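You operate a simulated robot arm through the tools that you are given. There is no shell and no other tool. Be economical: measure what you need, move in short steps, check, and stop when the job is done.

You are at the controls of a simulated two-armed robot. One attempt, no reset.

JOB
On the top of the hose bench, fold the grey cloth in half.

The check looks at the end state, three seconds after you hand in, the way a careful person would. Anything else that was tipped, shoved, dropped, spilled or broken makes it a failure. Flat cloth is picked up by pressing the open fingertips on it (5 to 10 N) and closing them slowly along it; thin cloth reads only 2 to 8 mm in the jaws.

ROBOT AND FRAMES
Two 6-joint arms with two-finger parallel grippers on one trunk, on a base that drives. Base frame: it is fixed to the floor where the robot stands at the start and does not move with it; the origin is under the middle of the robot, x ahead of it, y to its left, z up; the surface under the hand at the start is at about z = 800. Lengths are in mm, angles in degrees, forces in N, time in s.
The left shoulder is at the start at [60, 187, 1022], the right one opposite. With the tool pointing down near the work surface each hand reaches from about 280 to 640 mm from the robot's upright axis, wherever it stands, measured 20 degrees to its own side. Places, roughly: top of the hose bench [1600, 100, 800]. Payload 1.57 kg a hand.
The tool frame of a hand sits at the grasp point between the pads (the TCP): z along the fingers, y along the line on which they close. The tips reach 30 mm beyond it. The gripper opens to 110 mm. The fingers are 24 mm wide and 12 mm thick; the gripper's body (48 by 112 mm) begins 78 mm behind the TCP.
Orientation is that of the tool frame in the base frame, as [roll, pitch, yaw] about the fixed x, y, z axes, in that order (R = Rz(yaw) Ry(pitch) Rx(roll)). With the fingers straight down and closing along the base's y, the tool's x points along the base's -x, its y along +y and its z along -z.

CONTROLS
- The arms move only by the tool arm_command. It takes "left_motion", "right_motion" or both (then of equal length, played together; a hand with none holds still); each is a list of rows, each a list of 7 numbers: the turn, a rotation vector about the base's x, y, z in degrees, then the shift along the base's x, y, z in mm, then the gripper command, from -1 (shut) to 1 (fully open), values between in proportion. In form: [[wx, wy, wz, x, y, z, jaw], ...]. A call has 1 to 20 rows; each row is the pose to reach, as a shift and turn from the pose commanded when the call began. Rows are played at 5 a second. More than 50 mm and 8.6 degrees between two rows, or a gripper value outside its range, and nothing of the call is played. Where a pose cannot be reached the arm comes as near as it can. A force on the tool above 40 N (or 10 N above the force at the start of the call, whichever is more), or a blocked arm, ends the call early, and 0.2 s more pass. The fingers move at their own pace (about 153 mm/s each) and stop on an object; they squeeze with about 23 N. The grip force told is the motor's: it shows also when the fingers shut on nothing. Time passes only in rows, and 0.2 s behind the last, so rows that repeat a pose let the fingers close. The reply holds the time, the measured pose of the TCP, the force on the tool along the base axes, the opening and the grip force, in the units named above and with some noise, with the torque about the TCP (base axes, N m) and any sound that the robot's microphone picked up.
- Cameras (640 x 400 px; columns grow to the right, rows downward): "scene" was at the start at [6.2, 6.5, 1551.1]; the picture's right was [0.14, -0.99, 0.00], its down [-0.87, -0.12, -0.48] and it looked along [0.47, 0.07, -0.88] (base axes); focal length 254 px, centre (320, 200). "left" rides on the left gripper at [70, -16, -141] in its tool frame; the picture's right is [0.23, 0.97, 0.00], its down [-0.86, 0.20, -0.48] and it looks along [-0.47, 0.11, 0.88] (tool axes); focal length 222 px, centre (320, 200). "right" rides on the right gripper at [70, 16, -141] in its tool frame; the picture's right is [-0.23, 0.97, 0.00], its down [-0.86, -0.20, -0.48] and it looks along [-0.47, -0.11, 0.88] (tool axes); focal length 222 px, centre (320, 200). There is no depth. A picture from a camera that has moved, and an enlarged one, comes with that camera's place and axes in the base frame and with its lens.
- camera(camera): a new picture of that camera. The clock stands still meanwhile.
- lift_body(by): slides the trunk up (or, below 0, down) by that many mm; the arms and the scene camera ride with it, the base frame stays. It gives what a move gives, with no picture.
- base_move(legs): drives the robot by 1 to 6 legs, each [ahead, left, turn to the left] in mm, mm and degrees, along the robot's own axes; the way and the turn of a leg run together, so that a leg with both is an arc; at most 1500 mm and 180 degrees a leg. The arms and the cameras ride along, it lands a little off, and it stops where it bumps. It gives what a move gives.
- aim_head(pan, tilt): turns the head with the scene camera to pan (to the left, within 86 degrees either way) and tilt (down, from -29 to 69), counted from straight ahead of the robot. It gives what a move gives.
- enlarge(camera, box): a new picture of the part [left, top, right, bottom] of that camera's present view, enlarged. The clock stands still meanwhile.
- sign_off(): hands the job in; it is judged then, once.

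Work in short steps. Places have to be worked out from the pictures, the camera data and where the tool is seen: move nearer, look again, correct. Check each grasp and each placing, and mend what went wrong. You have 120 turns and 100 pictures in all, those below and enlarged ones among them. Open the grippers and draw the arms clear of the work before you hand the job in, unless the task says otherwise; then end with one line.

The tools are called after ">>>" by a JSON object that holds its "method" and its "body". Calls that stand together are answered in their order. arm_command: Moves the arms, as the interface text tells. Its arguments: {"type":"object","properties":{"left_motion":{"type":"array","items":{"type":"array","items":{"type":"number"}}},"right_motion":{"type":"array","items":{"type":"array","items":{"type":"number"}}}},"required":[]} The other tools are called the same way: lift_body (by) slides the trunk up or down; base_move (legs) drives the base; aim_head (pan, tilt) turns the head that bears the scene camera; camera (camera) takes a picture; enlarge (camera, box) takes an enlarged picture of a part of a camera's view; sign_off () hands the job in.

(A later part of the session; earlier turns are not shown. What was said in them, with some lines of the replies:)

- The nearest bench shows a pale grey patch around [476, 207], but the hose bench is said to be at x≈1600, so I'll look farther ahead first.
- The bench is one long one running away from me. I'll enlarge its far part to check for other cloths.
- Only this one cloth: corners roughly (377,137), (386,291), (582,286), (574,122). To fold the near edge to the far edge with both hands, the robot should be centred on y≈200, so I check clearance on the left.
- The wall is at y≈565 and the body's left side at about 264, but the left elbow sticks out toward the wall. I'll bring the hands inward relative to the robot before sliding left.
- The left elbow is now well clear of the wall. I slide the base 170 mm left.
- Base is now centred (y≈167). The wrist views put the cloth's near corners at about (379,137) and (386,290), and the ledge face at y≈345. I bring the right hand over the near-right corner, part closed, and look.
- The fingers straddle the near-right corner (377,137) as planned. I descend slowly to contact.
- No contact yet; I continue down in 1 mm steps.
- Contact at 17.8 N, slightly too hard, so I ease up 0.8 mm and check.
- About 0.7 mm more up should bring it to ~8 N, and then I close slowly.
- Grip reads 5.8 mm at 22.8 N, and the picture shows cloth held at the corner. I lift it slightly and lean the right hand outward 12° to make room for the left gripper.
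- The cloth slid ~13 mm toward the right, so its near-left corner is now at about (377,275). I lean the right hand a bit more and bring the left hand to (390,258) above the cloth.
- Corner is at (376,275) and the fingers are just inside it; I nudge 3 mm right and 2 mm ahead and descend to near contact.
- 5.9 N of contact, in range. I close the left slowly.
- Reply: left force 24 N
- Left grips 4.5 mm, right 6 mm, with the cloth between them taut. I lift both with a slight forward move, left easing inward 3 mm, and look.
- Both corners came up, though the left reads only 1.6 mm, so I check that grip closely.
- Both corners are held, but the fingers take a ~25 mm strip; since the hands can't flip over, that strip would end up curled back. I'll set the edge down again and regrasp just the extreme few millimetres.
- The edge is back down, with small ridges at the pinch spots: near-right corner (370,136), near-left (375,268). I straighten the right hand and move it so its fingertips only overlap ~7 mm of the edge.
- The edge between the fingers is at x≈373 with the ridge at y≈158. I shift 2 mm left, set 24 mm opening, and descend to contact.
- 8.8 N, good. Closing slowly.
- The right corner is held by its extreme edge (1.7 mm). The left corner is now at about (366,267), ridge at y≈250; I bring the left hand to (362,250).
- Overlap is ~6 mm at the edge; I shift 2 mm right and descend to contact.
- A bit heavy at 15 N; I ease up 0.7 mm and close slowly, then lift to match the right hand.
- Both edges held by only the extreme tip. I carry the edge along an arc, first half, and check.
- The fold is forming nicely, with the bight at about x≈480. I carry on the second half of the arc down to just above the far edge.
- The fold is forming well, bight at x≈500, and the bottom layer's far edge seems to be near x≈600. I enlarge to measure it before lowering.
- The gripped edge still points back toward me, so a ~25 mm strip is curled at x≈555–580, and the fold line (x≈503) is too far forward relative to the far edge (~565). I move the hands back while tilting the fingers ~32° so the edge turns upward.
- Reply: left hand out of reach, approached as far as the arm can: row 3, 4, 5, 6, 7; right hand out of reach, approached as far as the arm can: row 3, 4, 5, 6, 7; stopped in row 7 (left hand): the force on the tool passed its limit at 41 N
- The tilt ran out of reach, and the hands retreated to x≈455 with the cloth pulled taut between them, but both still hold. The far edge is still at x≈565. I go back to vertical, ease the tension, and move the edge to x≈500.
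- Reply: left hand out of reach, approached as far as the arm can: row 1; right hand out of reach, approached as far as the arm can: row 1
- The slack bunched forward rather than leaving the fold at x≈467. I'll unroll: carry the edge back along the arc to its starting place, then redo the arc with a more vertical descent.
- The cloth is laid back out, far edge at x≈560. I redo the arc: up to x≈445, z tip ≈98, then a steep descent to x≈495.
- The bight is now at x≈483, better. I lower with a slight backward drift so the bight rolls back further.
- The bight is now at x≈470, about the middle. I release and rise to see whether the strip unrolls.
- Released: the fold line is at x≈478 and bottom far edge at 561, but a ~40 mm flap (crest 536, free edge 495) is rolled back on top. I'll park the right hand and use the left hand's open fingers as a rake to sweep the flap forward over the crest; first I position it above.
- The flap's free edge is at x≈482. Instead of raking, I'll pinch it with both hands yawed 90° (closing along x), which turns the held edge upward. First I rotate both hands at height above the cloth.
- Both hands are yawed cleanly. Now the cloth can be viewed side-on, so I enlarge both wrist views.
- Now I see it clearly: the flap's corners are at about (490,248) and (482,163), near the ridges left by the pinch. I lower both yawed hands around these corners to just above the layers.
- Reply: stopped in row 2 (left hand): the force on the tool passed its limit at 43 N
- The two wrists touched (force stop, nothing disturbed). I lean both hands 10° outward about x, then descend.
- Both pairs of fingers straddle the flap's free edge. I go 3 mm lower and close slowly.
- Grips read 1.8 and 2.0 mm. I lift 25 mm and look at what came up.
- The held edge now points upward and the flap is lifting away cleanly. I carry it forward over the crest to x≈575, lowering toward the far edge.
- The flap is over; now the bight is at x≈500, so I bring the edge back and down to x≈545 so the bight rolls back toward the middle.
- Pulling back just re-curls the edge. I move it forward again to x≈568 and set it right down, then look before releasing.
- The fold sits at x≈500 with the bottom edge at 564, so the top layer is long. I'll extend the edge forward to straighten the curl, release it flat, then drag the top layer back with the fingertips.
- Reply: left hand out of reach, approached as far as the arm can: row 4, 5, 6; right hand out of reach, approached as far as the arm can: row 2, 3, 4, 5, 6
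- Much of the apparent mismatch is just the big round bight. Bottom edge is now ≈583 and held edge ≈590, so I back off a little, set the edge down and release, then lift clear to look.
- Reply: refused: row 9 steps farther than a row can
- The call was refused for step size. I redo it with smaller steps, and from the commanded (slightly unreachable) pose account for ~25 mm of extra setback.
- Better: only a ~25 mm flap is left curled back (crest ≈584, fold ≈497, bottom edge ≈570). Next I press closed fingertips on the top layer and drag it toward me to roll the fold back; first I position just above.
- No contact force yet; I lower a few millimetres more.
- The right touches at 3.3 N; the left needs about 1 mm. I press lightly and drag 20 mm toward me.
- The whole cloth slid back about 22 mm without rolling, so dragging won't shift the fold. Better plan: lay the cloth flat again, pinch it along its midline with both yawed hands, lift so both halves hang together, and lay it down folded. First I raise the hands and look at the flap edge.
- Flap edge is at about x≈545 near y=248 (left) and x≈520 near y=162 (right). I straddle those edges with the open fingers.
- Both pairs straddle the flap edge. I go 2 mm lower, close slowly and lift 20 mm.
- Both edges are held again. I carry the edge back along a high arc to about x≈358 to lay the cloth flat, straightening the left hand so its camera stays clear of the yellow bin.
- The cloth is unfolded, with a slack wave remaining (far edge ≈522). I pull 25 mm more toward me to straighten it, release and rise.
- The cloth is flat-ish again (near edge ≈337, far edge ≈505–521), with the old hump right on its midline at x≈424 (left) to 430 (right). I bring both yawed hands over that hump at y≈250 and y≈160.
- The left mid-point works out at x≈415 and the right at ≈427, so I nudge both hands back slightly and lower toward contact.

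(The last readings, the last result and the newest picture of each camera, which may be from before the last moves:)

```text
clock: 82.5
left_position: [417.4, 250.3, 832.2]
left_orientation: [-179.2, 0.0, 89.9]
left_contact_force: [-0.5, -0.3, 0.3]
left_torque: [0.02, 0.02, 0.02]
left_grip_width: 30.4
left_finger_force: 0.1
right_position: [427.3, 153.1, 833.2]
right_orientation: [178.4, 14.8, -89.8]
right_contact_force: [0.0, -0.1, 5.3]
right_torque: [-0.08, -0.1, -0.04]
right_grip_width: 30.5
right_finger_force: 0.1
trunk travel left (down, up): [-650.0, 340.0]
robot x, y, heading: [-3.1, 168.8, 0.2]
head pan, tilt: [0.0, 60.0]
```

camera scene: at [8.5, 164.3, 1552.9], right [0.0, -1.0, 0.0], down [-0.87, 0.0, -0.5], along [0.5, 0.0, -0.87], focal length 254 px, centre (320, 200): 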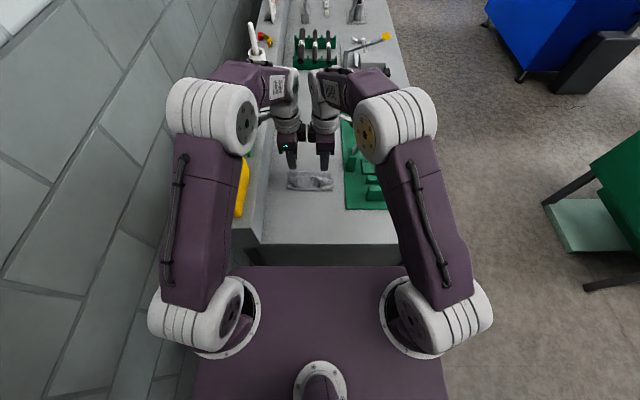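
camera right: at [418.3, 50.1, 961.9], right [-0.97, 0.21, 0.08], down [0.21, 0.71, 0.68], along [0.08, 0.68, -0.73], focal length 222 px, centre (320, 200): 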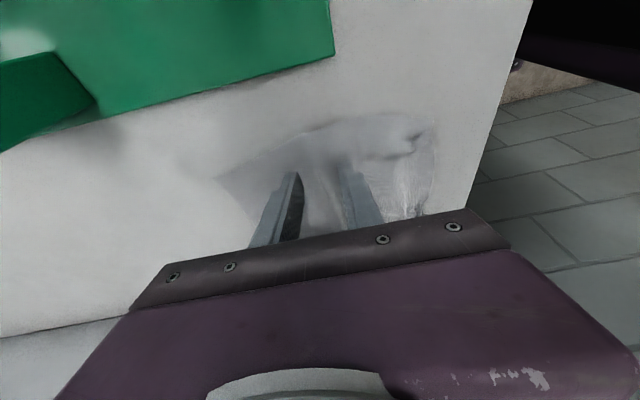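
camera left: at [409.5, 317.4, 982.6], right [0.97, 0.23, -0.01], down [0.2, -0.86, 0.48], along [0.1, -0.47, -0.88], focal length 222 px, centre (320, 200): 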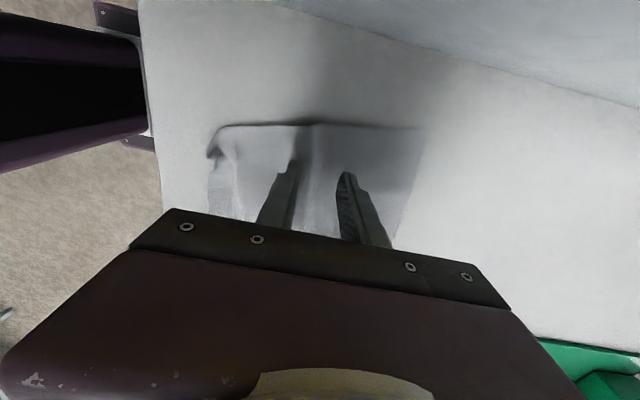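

The right presses 5.3 N; the left needs ~1.2 mm more. Then both close slowly.

>>> {"method": "arm_command", "body": {"left_motion": [[0, 0, 0, 0, 0, -1.2, -0.45], [0, 0, 0, 0, 0, -1.2, -0.5], [0, 0, 0, 0, 0, -1.2, -0.55], [0, 0, 0, 0, 0, -1.2, -0.6], [0, 0, 0, 0, 0, -1.2, -0.65], [0, 0, 0, 0, 0, -1.2, -0.7], [0, 0, 0, 0, 0, -1.2, -0.75], [0, 0, 0, 0, 0, -1.2, -0.8], [0, 0, 0, 0, 0, -1.2, -0.86], [0, 0, 0, 0, 0, -1.2, -0.92], [0, 0, 0, 0, 0, -1.2, -1], [0, 0, 0, 0, 0, -1.2, -1], [0, 0, 0, 0, 0, -1.2, -1], [0, 0, 0, 0, 0, 5, -1], [0, 0, 0, 0, 0, 15, -1], [0, 0, 0, 0, 0, 25, -1]], "right_motion": [[0, 0, 0, 0, 0, -0.3, -0.45], [0, 0, 0, 0, 0, -0.3, -0.5], [0, 0, 0, 0, 0, -0.3, -0.55], [0, 0, 0, 0, 0, -0.3, -0.6], [0, 0, 0, 0, 0, -0.3, -0.65], [0, 0, 0, 0, 0, -0.3, -0.7], [0, 0, 0, 0, 0, -0.3, -0.75], [0, 0, 0, 0, 0, -0.3, -0.8], [0, 0, 0, 0, 0, -0.3, -0.86], [0, 0, 0, 0, 0, -0.3, -0.92], [0, 0, 0, 0, 0, -0.3, -1], [0, 0, 0, 0, 0, -0.3, -1], [0, 0, 0, 0, 0, -0.3, -1], [0, 0, 0, 0, 0, 5, -1], [0, 0, 0, 0, 0, 15, -1], [0, 0, 0, 0, 0, 25, -1]]}}

>>> {"method": "camera", "body": {"camera": "left"}}

```text
clock: 86.0
left_position: [417.4, 250.2, 855.9]
left_orientation: [-179.2, 0.0, 89.9]
left_contact_force: [0.2, -0.8, 0.1]
left_torque: [0.01, -0.03, 0.01]
left_grip_width: 1.8
left_finger_force: 22.7
right_position: [427.2, 154.8, 858.9]
right_orientation: [178.3, 14.8, -89.8]
right_contact_force: [-0.1, -1.1, -0.4]
right_torque: [0.01, 0.01, 0.0]
right_grip_width: 1.8
right_finger_force: 23.3
trunk travel left (down, up): [-650.0, 340.0]
robot x, y, heading: [0.6, 166.8, 0.1]
head pan, tilt: [0.0, 60.0]
```

```text
8 pictures are left
camera left: at [403.1, 318.6, 996.8], right [0.97, 0.23, -0.01], down [0.2, -0.86, 0.48], along [0.1, -0.47, -0.88], focal length 222 px, centre (320, 200)
```

left: 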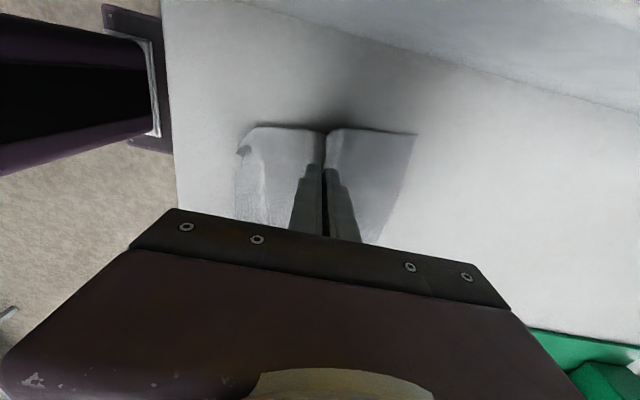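

A clean ridge along the midline is pinched with both halves draping equally. I lift straight up so both halves hang together.

>>> {"method": "arm_command", "body": {"left_motion": [[0, 0, 0, 0, 0, 12, -1], [0, 0, 0, 0, 0, 24, -1], [0, 0, 0, 0, 0, 36, -1], [0, 0, 0, 0, 0, 48, -1], [0, 0, 0, 0, 0, 60, -1], [0, 0, 0, 0, 0, 72, -1], [0, 0, 0, 0, 0, 82, -1], [0, 0, 0, 0, 0, 90, -1], [0, 0, 0, 0, 0, 90, -1], [0, 0, 0, 0, 0, 90, -1], [0, 0, 0, 0, 0, 90, -1]], "right_motion": [[0, 0, 0, 0, 0, 12, -1], [0, 0, 0, 0, 0, 24, -1], [0, 0, 0, 0, 0, 36, -1], [0, 0, 0, 0, 0, 48, -1], [0, 0, 0, 0, 0, 60, -1], [0, 0, 0, 0, 0, 72, -1], [0, 0, 0, 0, 0, 82, -1], [0, 0, 0, 0, 0, 90, -1], [0, 0, 0, 0, 0, 90, -1], [0, 0, 0, 0, 0, 90, -1], [0, 0, 0, 0, 0, 90, -1]]}}

>>> {"method": "camera", "body": {"camera": "left"}}

```text
clock: 88.3
left_position: [416.8, 250.3, 947.3]
left_orientation: [-179.1, 0.1, 89.8]
left_contact_force: [-0.5, -0.5, -0.4]
left_torque: [-0.04, 0.0, 0.02]
left_grip_width: 1.9
left_finger_force: 23.0
right_position: [428.5, 152.9, 948.5]
right_orientation: [178.3, 14.7, -89.8]
right_contact_force: [0.4, 1.7, 0.7]
right_torque: [-0.01, 0.03, -0.01]
right_grip_width: 1.9
right_finger_force: 22.8
trunk travel left (down, up): [-650.0, 340.0]
robot x, y, heading: [-0.5, 164.5, -0.0]
head pan, tilt: [0.0, 60.0]
```

```text
7 pictures are left
camera left: at [403.0, 319.1, 1087.9], right [0.97, 0.23, -0.01], down [0.2, -0.86, 0.48], along [0.1, -0.47, -0.88], focal length 222 px, centre (320, 200)
```

left: 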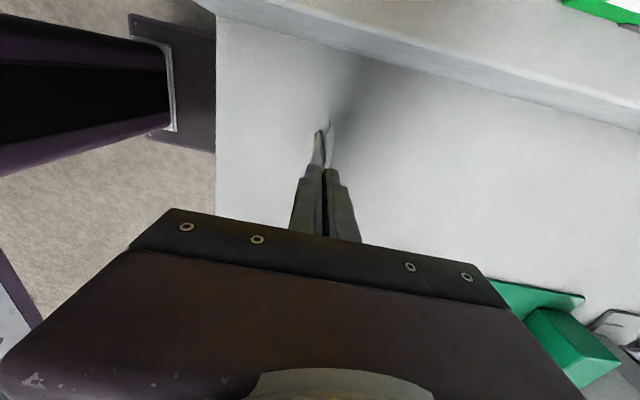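

Both halves hang together, neatly folded at the pinch. Now I lay it down: lowering along an arc toward +x so the doubled tails trail toward me.

>>> {"method": "arm_command", "body": {"left_motion": [[0, 0, 0, 4, 0, -10, -1], [0, 0, 0, 10, 0, -20, -1], [0, 0, 0, 18, 0, -28, -1], [0, 0, 0, 28, 0, -36, -1], [0, 0, 0, 38, 0, -44, -1], [0, 0, 0, 48, 0, -52, -1], [0, 0, 0, 58, 0, -61, -1], [0, 0, 0, 68, 0, -70, -1], [0, 0, 0, 78, 0, -80, -1], [0, 0, 0, 88, 0, -90, -1], [0, 0, 0, 98, 0, -99, -1], [0, 0, 0, 108, 0, -106, -1], [0, 0, 0, 114, 0, -109, -1], [0, 0, 0, 114, 0, -109, -1]], "right_motion": [[0, 0, 0, 4, 0, -10, -1], [0, 0, 0, 10, 0, -20, -1], [0, 0, 0, 18, 0, -28, -1], [0, 0, 0, 28, 0, -36, -1], [0, 0, 0, 38, 0, -44, -1], [0, 0, 0, 48, 0, -52, -1], [0, 0, 0, 58, 0, -61, -1], [0, 0, 0, 68, 0, -70, -1], [0, 0, 0, 78, 0, -80, -1], [0, 0, 0, 88, 0, -90, -1], [0, 0, 0, 98, 0, -99, -1], [0, 0, 0, 108, 0, -106, -1], [0, 0, 0, 114, 0, -109, -1], [0, 0, 0, 114, 0, -109, -1]]}}

>>> {"method": "camera", "body": {"camera": "left"}}

```text
clock: 91.3
left_position: [532.1, 249.4, 837.4]
left_orientation: [-179.3, 0.0, 89.9]
left_contact_force: [-0.3, -0.4, 0.4]
left_torque: [0.04, 0.02, 0.02]
left_grip_width: 2.0
left_finger_force: 22.8
right_position: [541.1, 154.0, 838.9]
right_orientation: [178.4, 14.7, -89.8]
right_contact_force: [-0.9, 0.6, 0.0]
right_torque: [0.01, -0.02, -0.02]
right_grip_width: 1.9
right_finger_force: 23.2
trunk travel left (down, up): [-650.0, 340.0]
robot x, y, heading: [-1.6, 167.1, 0.2]
head pan, tilt: [0.0, 60.0]
```

```text
6 pictures are left
camera left: at [517.9, 318.4, 978.1], right [0.97, 0.23, -0.01], down [0.2, -0.86, 0.48], along [0.1, -0.47, -0.88], focal length 222 px, centre (320, 200)
```

left: 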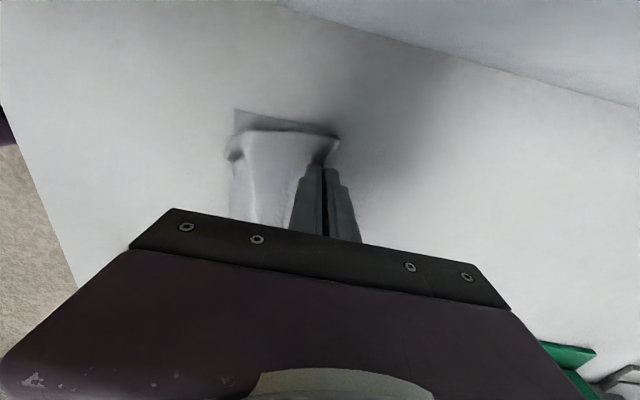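

Both layers trail flat toward me. I pull 6 mm more forward, lower 3 mm, release gently and lift straight up.

>>> {"method": "arm_command", "body": {"left_motion": [[0, 0, 0, 4, 0, -2, -1], [0, 0, 0, 8, 0, -4, -1], [0, 0, 0, 8, 0, -4, -0.92], [0, 0, 0, 8, 0, -4, -0.84], [0, 0, 0, 8, 0, -4, -0.76], [0, 0, 0, 8, 0, -4, -0.76], [0, 0, 0, 8, 0, 10, -0.76], [0, 0, 0, 8, 0, 40, -0.76], [0, 0, 0, 8, 0, 80, -0.76], [0, 0, 0, -10, 8, 120, -0.76], [0, 0, 0, -40, 15, 150, -0.76]], "right_motion": [[0, 0, 0, 4, 0, -2, -1], [0, 0, 0, 8, 0, -4, -1], [0, 0, 0, 8, 0, -4, -0.92], [0, 0, 0, 8, 0, -4, -0.84], [0, 0, 0, 8, 0, -4, -0.76], [0, 0, 0, 8, 0, -4, -0.76], [0, 0, 0, 8, 0, 10, -0.76], [0, 0, 0, 8, 0, 40, -0.76], [0, 0, 0, 8, 0, 80, -0.76], [0, 0, 0, -10, -18, 120, -0.76], [0, 0, 0, -40, -45, 145, -0.76]]}}

>>> {"method": "enlarge", "body": {"camera": "scene", "box": [270, 145, 360, 210]}}

```text
clock: 93.8
left_position: [487.7, 264.4, 988.3]
left_orientation: [-179.4, 0.1, 89.9]
left_contact_force: [-1.0, 0.2, 1.1]
left_torque: [0.02, 0.0, 0.0]
left_grip_width: 13.1
left_finger_force: 0.1
right_position: [495.3, 107.0, 985.2]
right_orientation: [178.5, 14.8, -89.8]
right_contact_force: [-1.0, 0.4, -0.4]
right_torque: [-0.03, -0.01, 0.0]
right_grip_width: 13.1
right_finger_force: 0.0
trunk travel left (down, up): [-650.0, 340.0]
robot x, y, heading: [-0.7, 166.0, 0.3]
head pan, tilt: [0.0, 60.0]
```

```text
6.15 times, centred on (315, 178) of scene
camera zoom: at [3.9, 163.6, 1552.8], right [0.0, -1.0, 0.0], down [-0.86, 0.0, -0.5], along [0.5, 0.0, -0.86], focal length 1561 px, centre (351, 338)
```

zoom: 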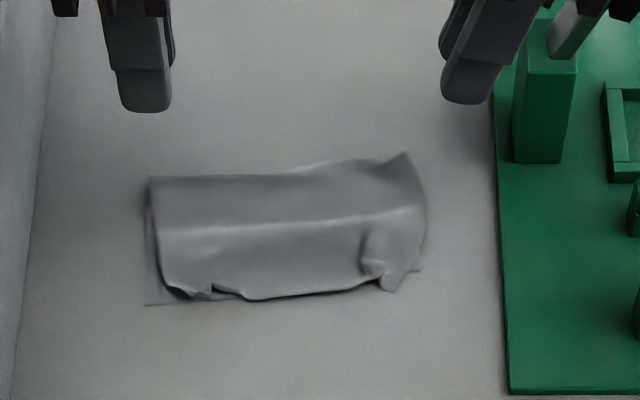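

The cloth is folded in half with edges nearly matching; only some puffiness (a hump at x≈516 and the raised right corner) remains. I pat the hump and then nearer the fold with closed fingertips to flatten it.

>>> {"method": "arm_command", "body": {"left_motion": [[0, 0, 0, 14, -8, -20, -1], [0, 0, 0, 28, -16, -60, -1], [0, 0, 0, 28, -16, -105, -1], [0, 0, 0, 28, -16, -140, -1], [0, 0, 0, 28, -16, -150, -1], [0, 0, 0, 28, -16, -155, -1], [0, 0, 0, 28, -16, -155, -1], [0, 0, 0, 28, -16, -125, -1], [0, 0, 0, 50, -16, -125, -1], [0, 0, 0, 50, -16, -145, -1], [0, 0, 0, 50, -16, -155, -1], [0, 0, 0, 50, -16, -155, -1], [0, 0, 0, 50, -16, -120, -1], [0, 0, 0, 40, -10, -75, -1], [0, 0, 0, 20, 0, -35, -1], [0, 0, 0, -10, 0, 0, -1]], "right_motion": [[0, 0, 0, 11, 22, -20, -1], [0, 0, 0, 23, 45, -60, -1], [0, 0, 0, 23, 45, -105, -1], [0, 0, 0, 23, 45, -137, -1], [0, 0, 0, 23, 45, -145, -1], [0, 0, 0, 23, 45, -150, -1], [0, 0, 0, 23, 45, -150, -1], [0, 0, 0, 23, 45, -120, -1], [0, 0, 0, 50, 30, -120, -1], [0, 0, 0, 50, 25, -140, -1], [0, 0, 0, 50, 25, -150, -1], [0, 0, 0, 50, 25, -150, -1], [0, 0, 0, 50, 25, -115, -1], [0, 0, 0, 40, 20, -75, -1], [0, 0, 0, 20, 0, -35, -1], [0, 0, 0, -10, 0, 0, -1]]}}

>>> {"method": "enlarge", "body": {"camera": "scene", "box": [270, 145, 360, 210]}}

```text
clock: 97.2
left_position: [478.3, 266.1, 990.0]
left_orientation: [-179.4, 0.0, 89.9]
left_contact_force: [-0.8, -0.5, -0.2]
left_torque: [0.0, -0.04, 0.0]
left_grip_width: 0.0
left_finger_force: 20.8
right_position: [486.9, 106.9, 987.1]
right_orientation: [178.5, 14.7, -89.8]
right_contact_force: [-0.6, 0.2, 0.3]
right_torque: [-0.03, -0.01, 0.02]
right_grip_width: 0.2
right_finger_force: 21.3
trunk travel left (down, up): [-650.0, 340.0]
robot x, y, heading: [1.0, 165.4, -0.0]
head pan, tilt: [0.0, 60.0]
```

```text
6.15 times, centred on (315, 178) of scene
camera zoom: at [3.6, 164.7, 1552.8], right [0.0, -1.0, 0.0], down [-0.86, 0.0, -0.5], along [0.5, 0.0, -0.86], focal length 1561 px, centre (351, 338)
```

zoom: 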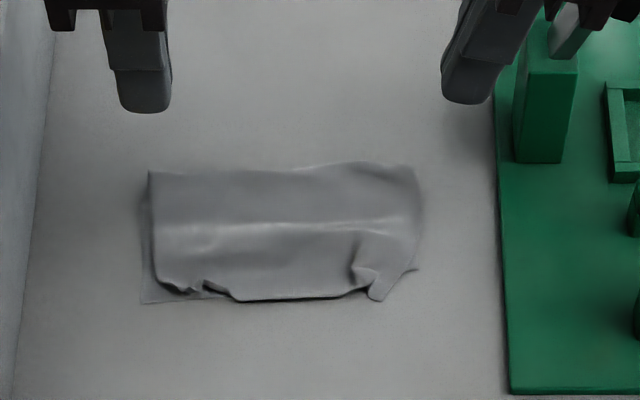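

Flatter now: fold ≈553, matched open edges ≈470. I pat once more on the two small ridges near the open edge, then check.

>>> {"method": "arm_command", "body": {"left_motion": [[0, 0, 0, 0, -7, -30, -1], [0, 0, 0, 0, -14, -70, -1], [0, 0, 0, 0, -14, -115, -1], [0, 0, 0, 0, -14, -145, -1], [0, 0, 0, 0, -14, -155, -1], [0, 0, 0, 0, -14, -158, -1], [0, 0, 0, 0, -14, -158, -1], [0, 0, 0, 0, -14, -130, -1], [0, 0, 0, 0, -14, -90, -1], [0, 0, 0, -10, -5, -45, -1], [0, 0, 0, -20, 5, 0, -1], [0, 0, 0, -60, 10, 15, -0.5], [0, 0, 0, -100, 10, 20, 0]], "right_motion": [[0, 0, 0, 0, 22, -30, -1], [0, 0, 0, 0, 44, -70, -1], [0, 0, 0, 0, 44, -115, -1], [0, 0, 0, 0, 44, -140, -1], [0, 0, 0, 0, 44, -149, -1], [0, 0, 0, 0, 44, -152, -1], [0, 0, 0, 0, 44, -152, -1], [0, 0, 0, 0, 44, -125, -1], [0, 0, 0, 0, 40, -85, -1], [0, 0, 0, -10, 20, -45, -1], [0, 0, 0, -20, 0, 0, -1], [0, 0, 0, -60, -10, 15, -0.5], [0, 0, 0, -100, -20, 20, 0]]}}

>>> {"method": "enlarge", "body": {"camera": "scene", "box": [270, 145, 360, 210]}}

>>> {"method": "camera", "body": {"camera": "scene"}}

```text
refused: row 11 steps farther than a row can; nothing moved
```

```text
6.15 times, centred on (315, 178) of scene
camera zoom: at [3.6, 164.7, 1552.8], right [0.0, -1.0, 0.0], down [-0.86, 0.0, -0.5], along [0.5, 0.0, -0.86], focal length 1561 px, centre (351, 338)
```

zoom: 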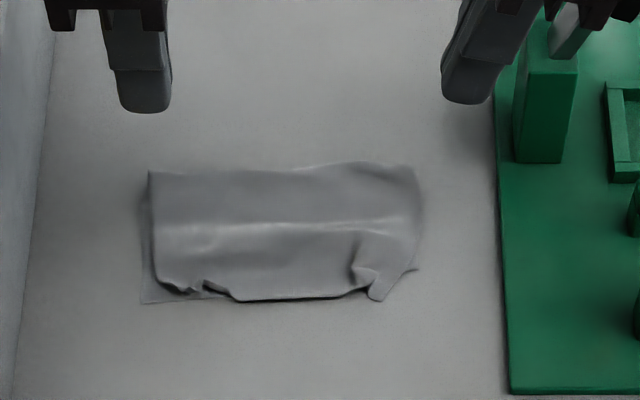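

```text
2 pictures are left
camera scene: at [3.6, 164.7, 1552.8], right [0.0, -1.0, 0.0], down [-0.86, 0.0, -0.5], along [0.5, 0.0, -0.86], focal length 254 px, centre (320, 200)
```

scene: 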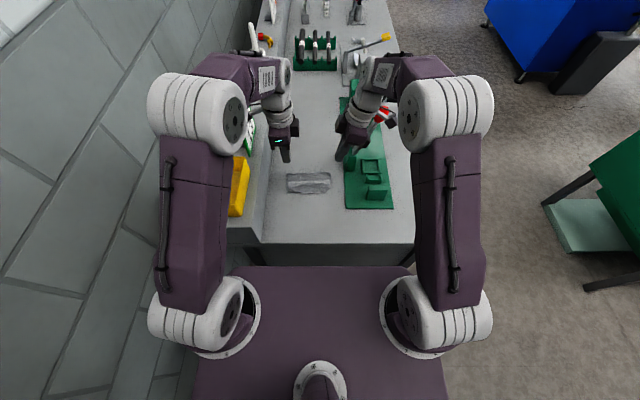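

The call was refused for one oversize step; nothing moved, and the scene is otherwise undisturbed. I repeat the pat with smaller steps and then withdraw.

>>> {"method": "arm_command", "body": {"left_motion": [[0, 0, 0, 0, -7, -30, -1], [0, 0, 0, 0, -14, -70, -1], [0, 0, 0, 0, -14, -115, -1], [0, 0, 0, 0, -14, -145, -1], [0, 0, 0, 0, -14, -155, -1], [0, 0, 0, 0, -14, -158, -1], [0, 0, 0, 0, -14, -158, -1], [0, 0, 0, 0, -14, -130, -1], [0, 0, 0, 0, -14, -95, -1], [0, 0, 0, 0, -10, -60, -1], [0, 0, 0, 0, -5, -25, -1], [0, 0, 0, 0, 0, 5, -1], [0, 0, 0, -30, 0, 20, -0.7], [0, 0, 0, -60, 0, 30, -0.4]], "right_motion": [[0, 0, 0, 0, 22, -30, -1], [0, 0, 0, 0, 44, -70, -1], [0, 0, 0, 0, 44, -115, -1], [0, 0, 0, 0, 44, -140, -1], [0, 0, 0, 0, 44, -149, -1], [0, 0, 0, 0, 44, -152, -1], [0, 0, 0, 0, 44, -152, -1], [0, 0, 0, 0, 44, -125, -1], [0, 0, 0, 0, 40, -90, -1], [0, 0, 0, 0, 30, -55, -1], [0, 0, 0, 0, 20, -25, -1], [0, 0, 0, 0, 0, 5, -1], [0, 0, 0, -30, -10, 20, -0.7], [0, 0, 0, -60, -20, 30, -0.4]]}}

>>> {"method": "enlarge", "body": {"camera": "scene", "box": [270, 145, 360, 210]}}

```text
clock: 100.2
left_position: [419.7, 262.5, 1018.1]
left_orientation: [-179.4, 0.0, 89.9]
left_contact_force: [-0.5, 0.0, 0.8]
left_torque: [-0.02, -0.01, -0.01]
left_grip_width: 33.1
left_finger_force: 0.1
right_position: [429.7, 86.2, 1014.8]
right_orientation: [178.5, 14.8, -89.8]
right_contact_force: [0.3, -1.0, -0.3]
right_torque: [0.02, -0.03, 0.05]
right_grip_width: 33.2
right_finger_force: 0.1
trunk travel left (down, up): [-650.0, 340.0]
robot x, y, heading: [-2.8, 166.5, 0.1]
head pan, tilt: [0.0, 60.0]
```

```text
6.15 times, centred on (315, 178) of scene
camera zoom: at [5.2, 164.1, 1552.9], right [0.0, -1.0, 0.0], down [-0.86, 0.0, -0.5], along [0.5, 0.0, -0.86], focal length 1561 px, centre (351, 338)
```

zoom: 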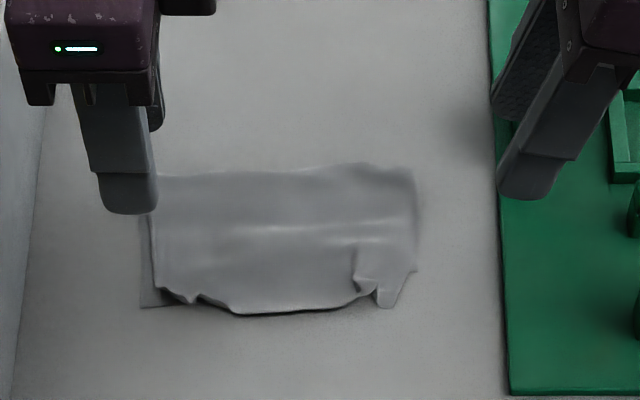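

The cloth now lies folded in half and fairly flat, with its edges nearly aligned. I open the grippers and draw the arms up and back.

>>> {"method": "arm_command", "body": {"left_motion": [[0, 0, 0, -10, 0, 30, 0], [0, 0, 0, -25, 0, 55, 0.5], [0, 0, 0, -40, 0, 70, 1], [0, 0, 0, -50, 0, 80, 1]], "right_motion": [[0, 0, 0, -10, -10, 30, 0], [0, 0, 0, -30, -30, 50, 0.5], [0, 0, 0, -50, -50, 65, 1], [0, 0, 0, -70, -60, 75, 1]]}}

>>> {"method": "camera", "body": {"camera": "scene"}}

```text
clock: 101.2
left_position: [370.2, 264.9, 1100.1]
left_orientation: [-179.3, 0.0, 90.0]
left_contact_force: [0.4, -0.3, 0.1]
left_torque: [0.02, -0.02, -0.01]
left_grip_width: 109.9
left_finger_force: 0.0
right_position: [359.2, 26.8, 1089.2]
right_orientation: [178.5, 14.8, -89.7]
right_contact_force: [-0.3, 0.7, 1.1]
right_torque: [0.02, -0.03, -0.04]
right_grip_width: 109.9
right_finger_force: 0.0
trunk travel left (down, up): [-650.0, 340.0]
robot x, y, heading: [-1.6, 164.6, 0.1]
head pan, tilt: [0.0, 60.0]
```

```text
0 pictures are left
camera scene: at [5.9, 164.4, 1552.9], right [0.0, -1.0, 0.0], down [-0.87, 0.0, -0.5], along [0.5, 0.0, -0.87], focal length 254 px, centre (320, 200)
```

scene: 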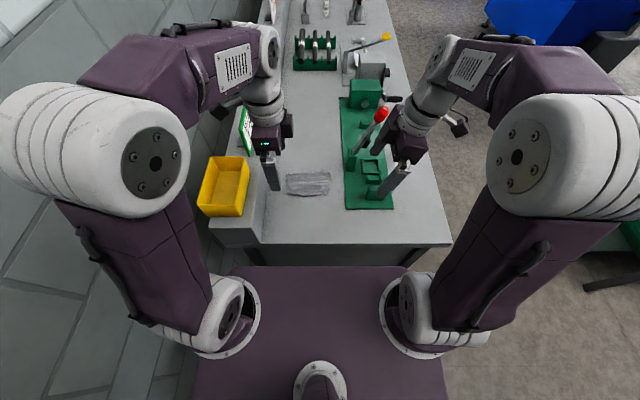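

The cloth is folded, the grippers are open and clear, and nothing else has moved. I hand in.

>>> {"method": "sign_off", "body": {}}

```text
The job is handed in.
```

The grey cloth is folded in half on the hose bench. Its open edges match to within about 15 mm, with a few small wrinkles left. Both grippers are open and clear, and the last picture shows nothing else disturbed.
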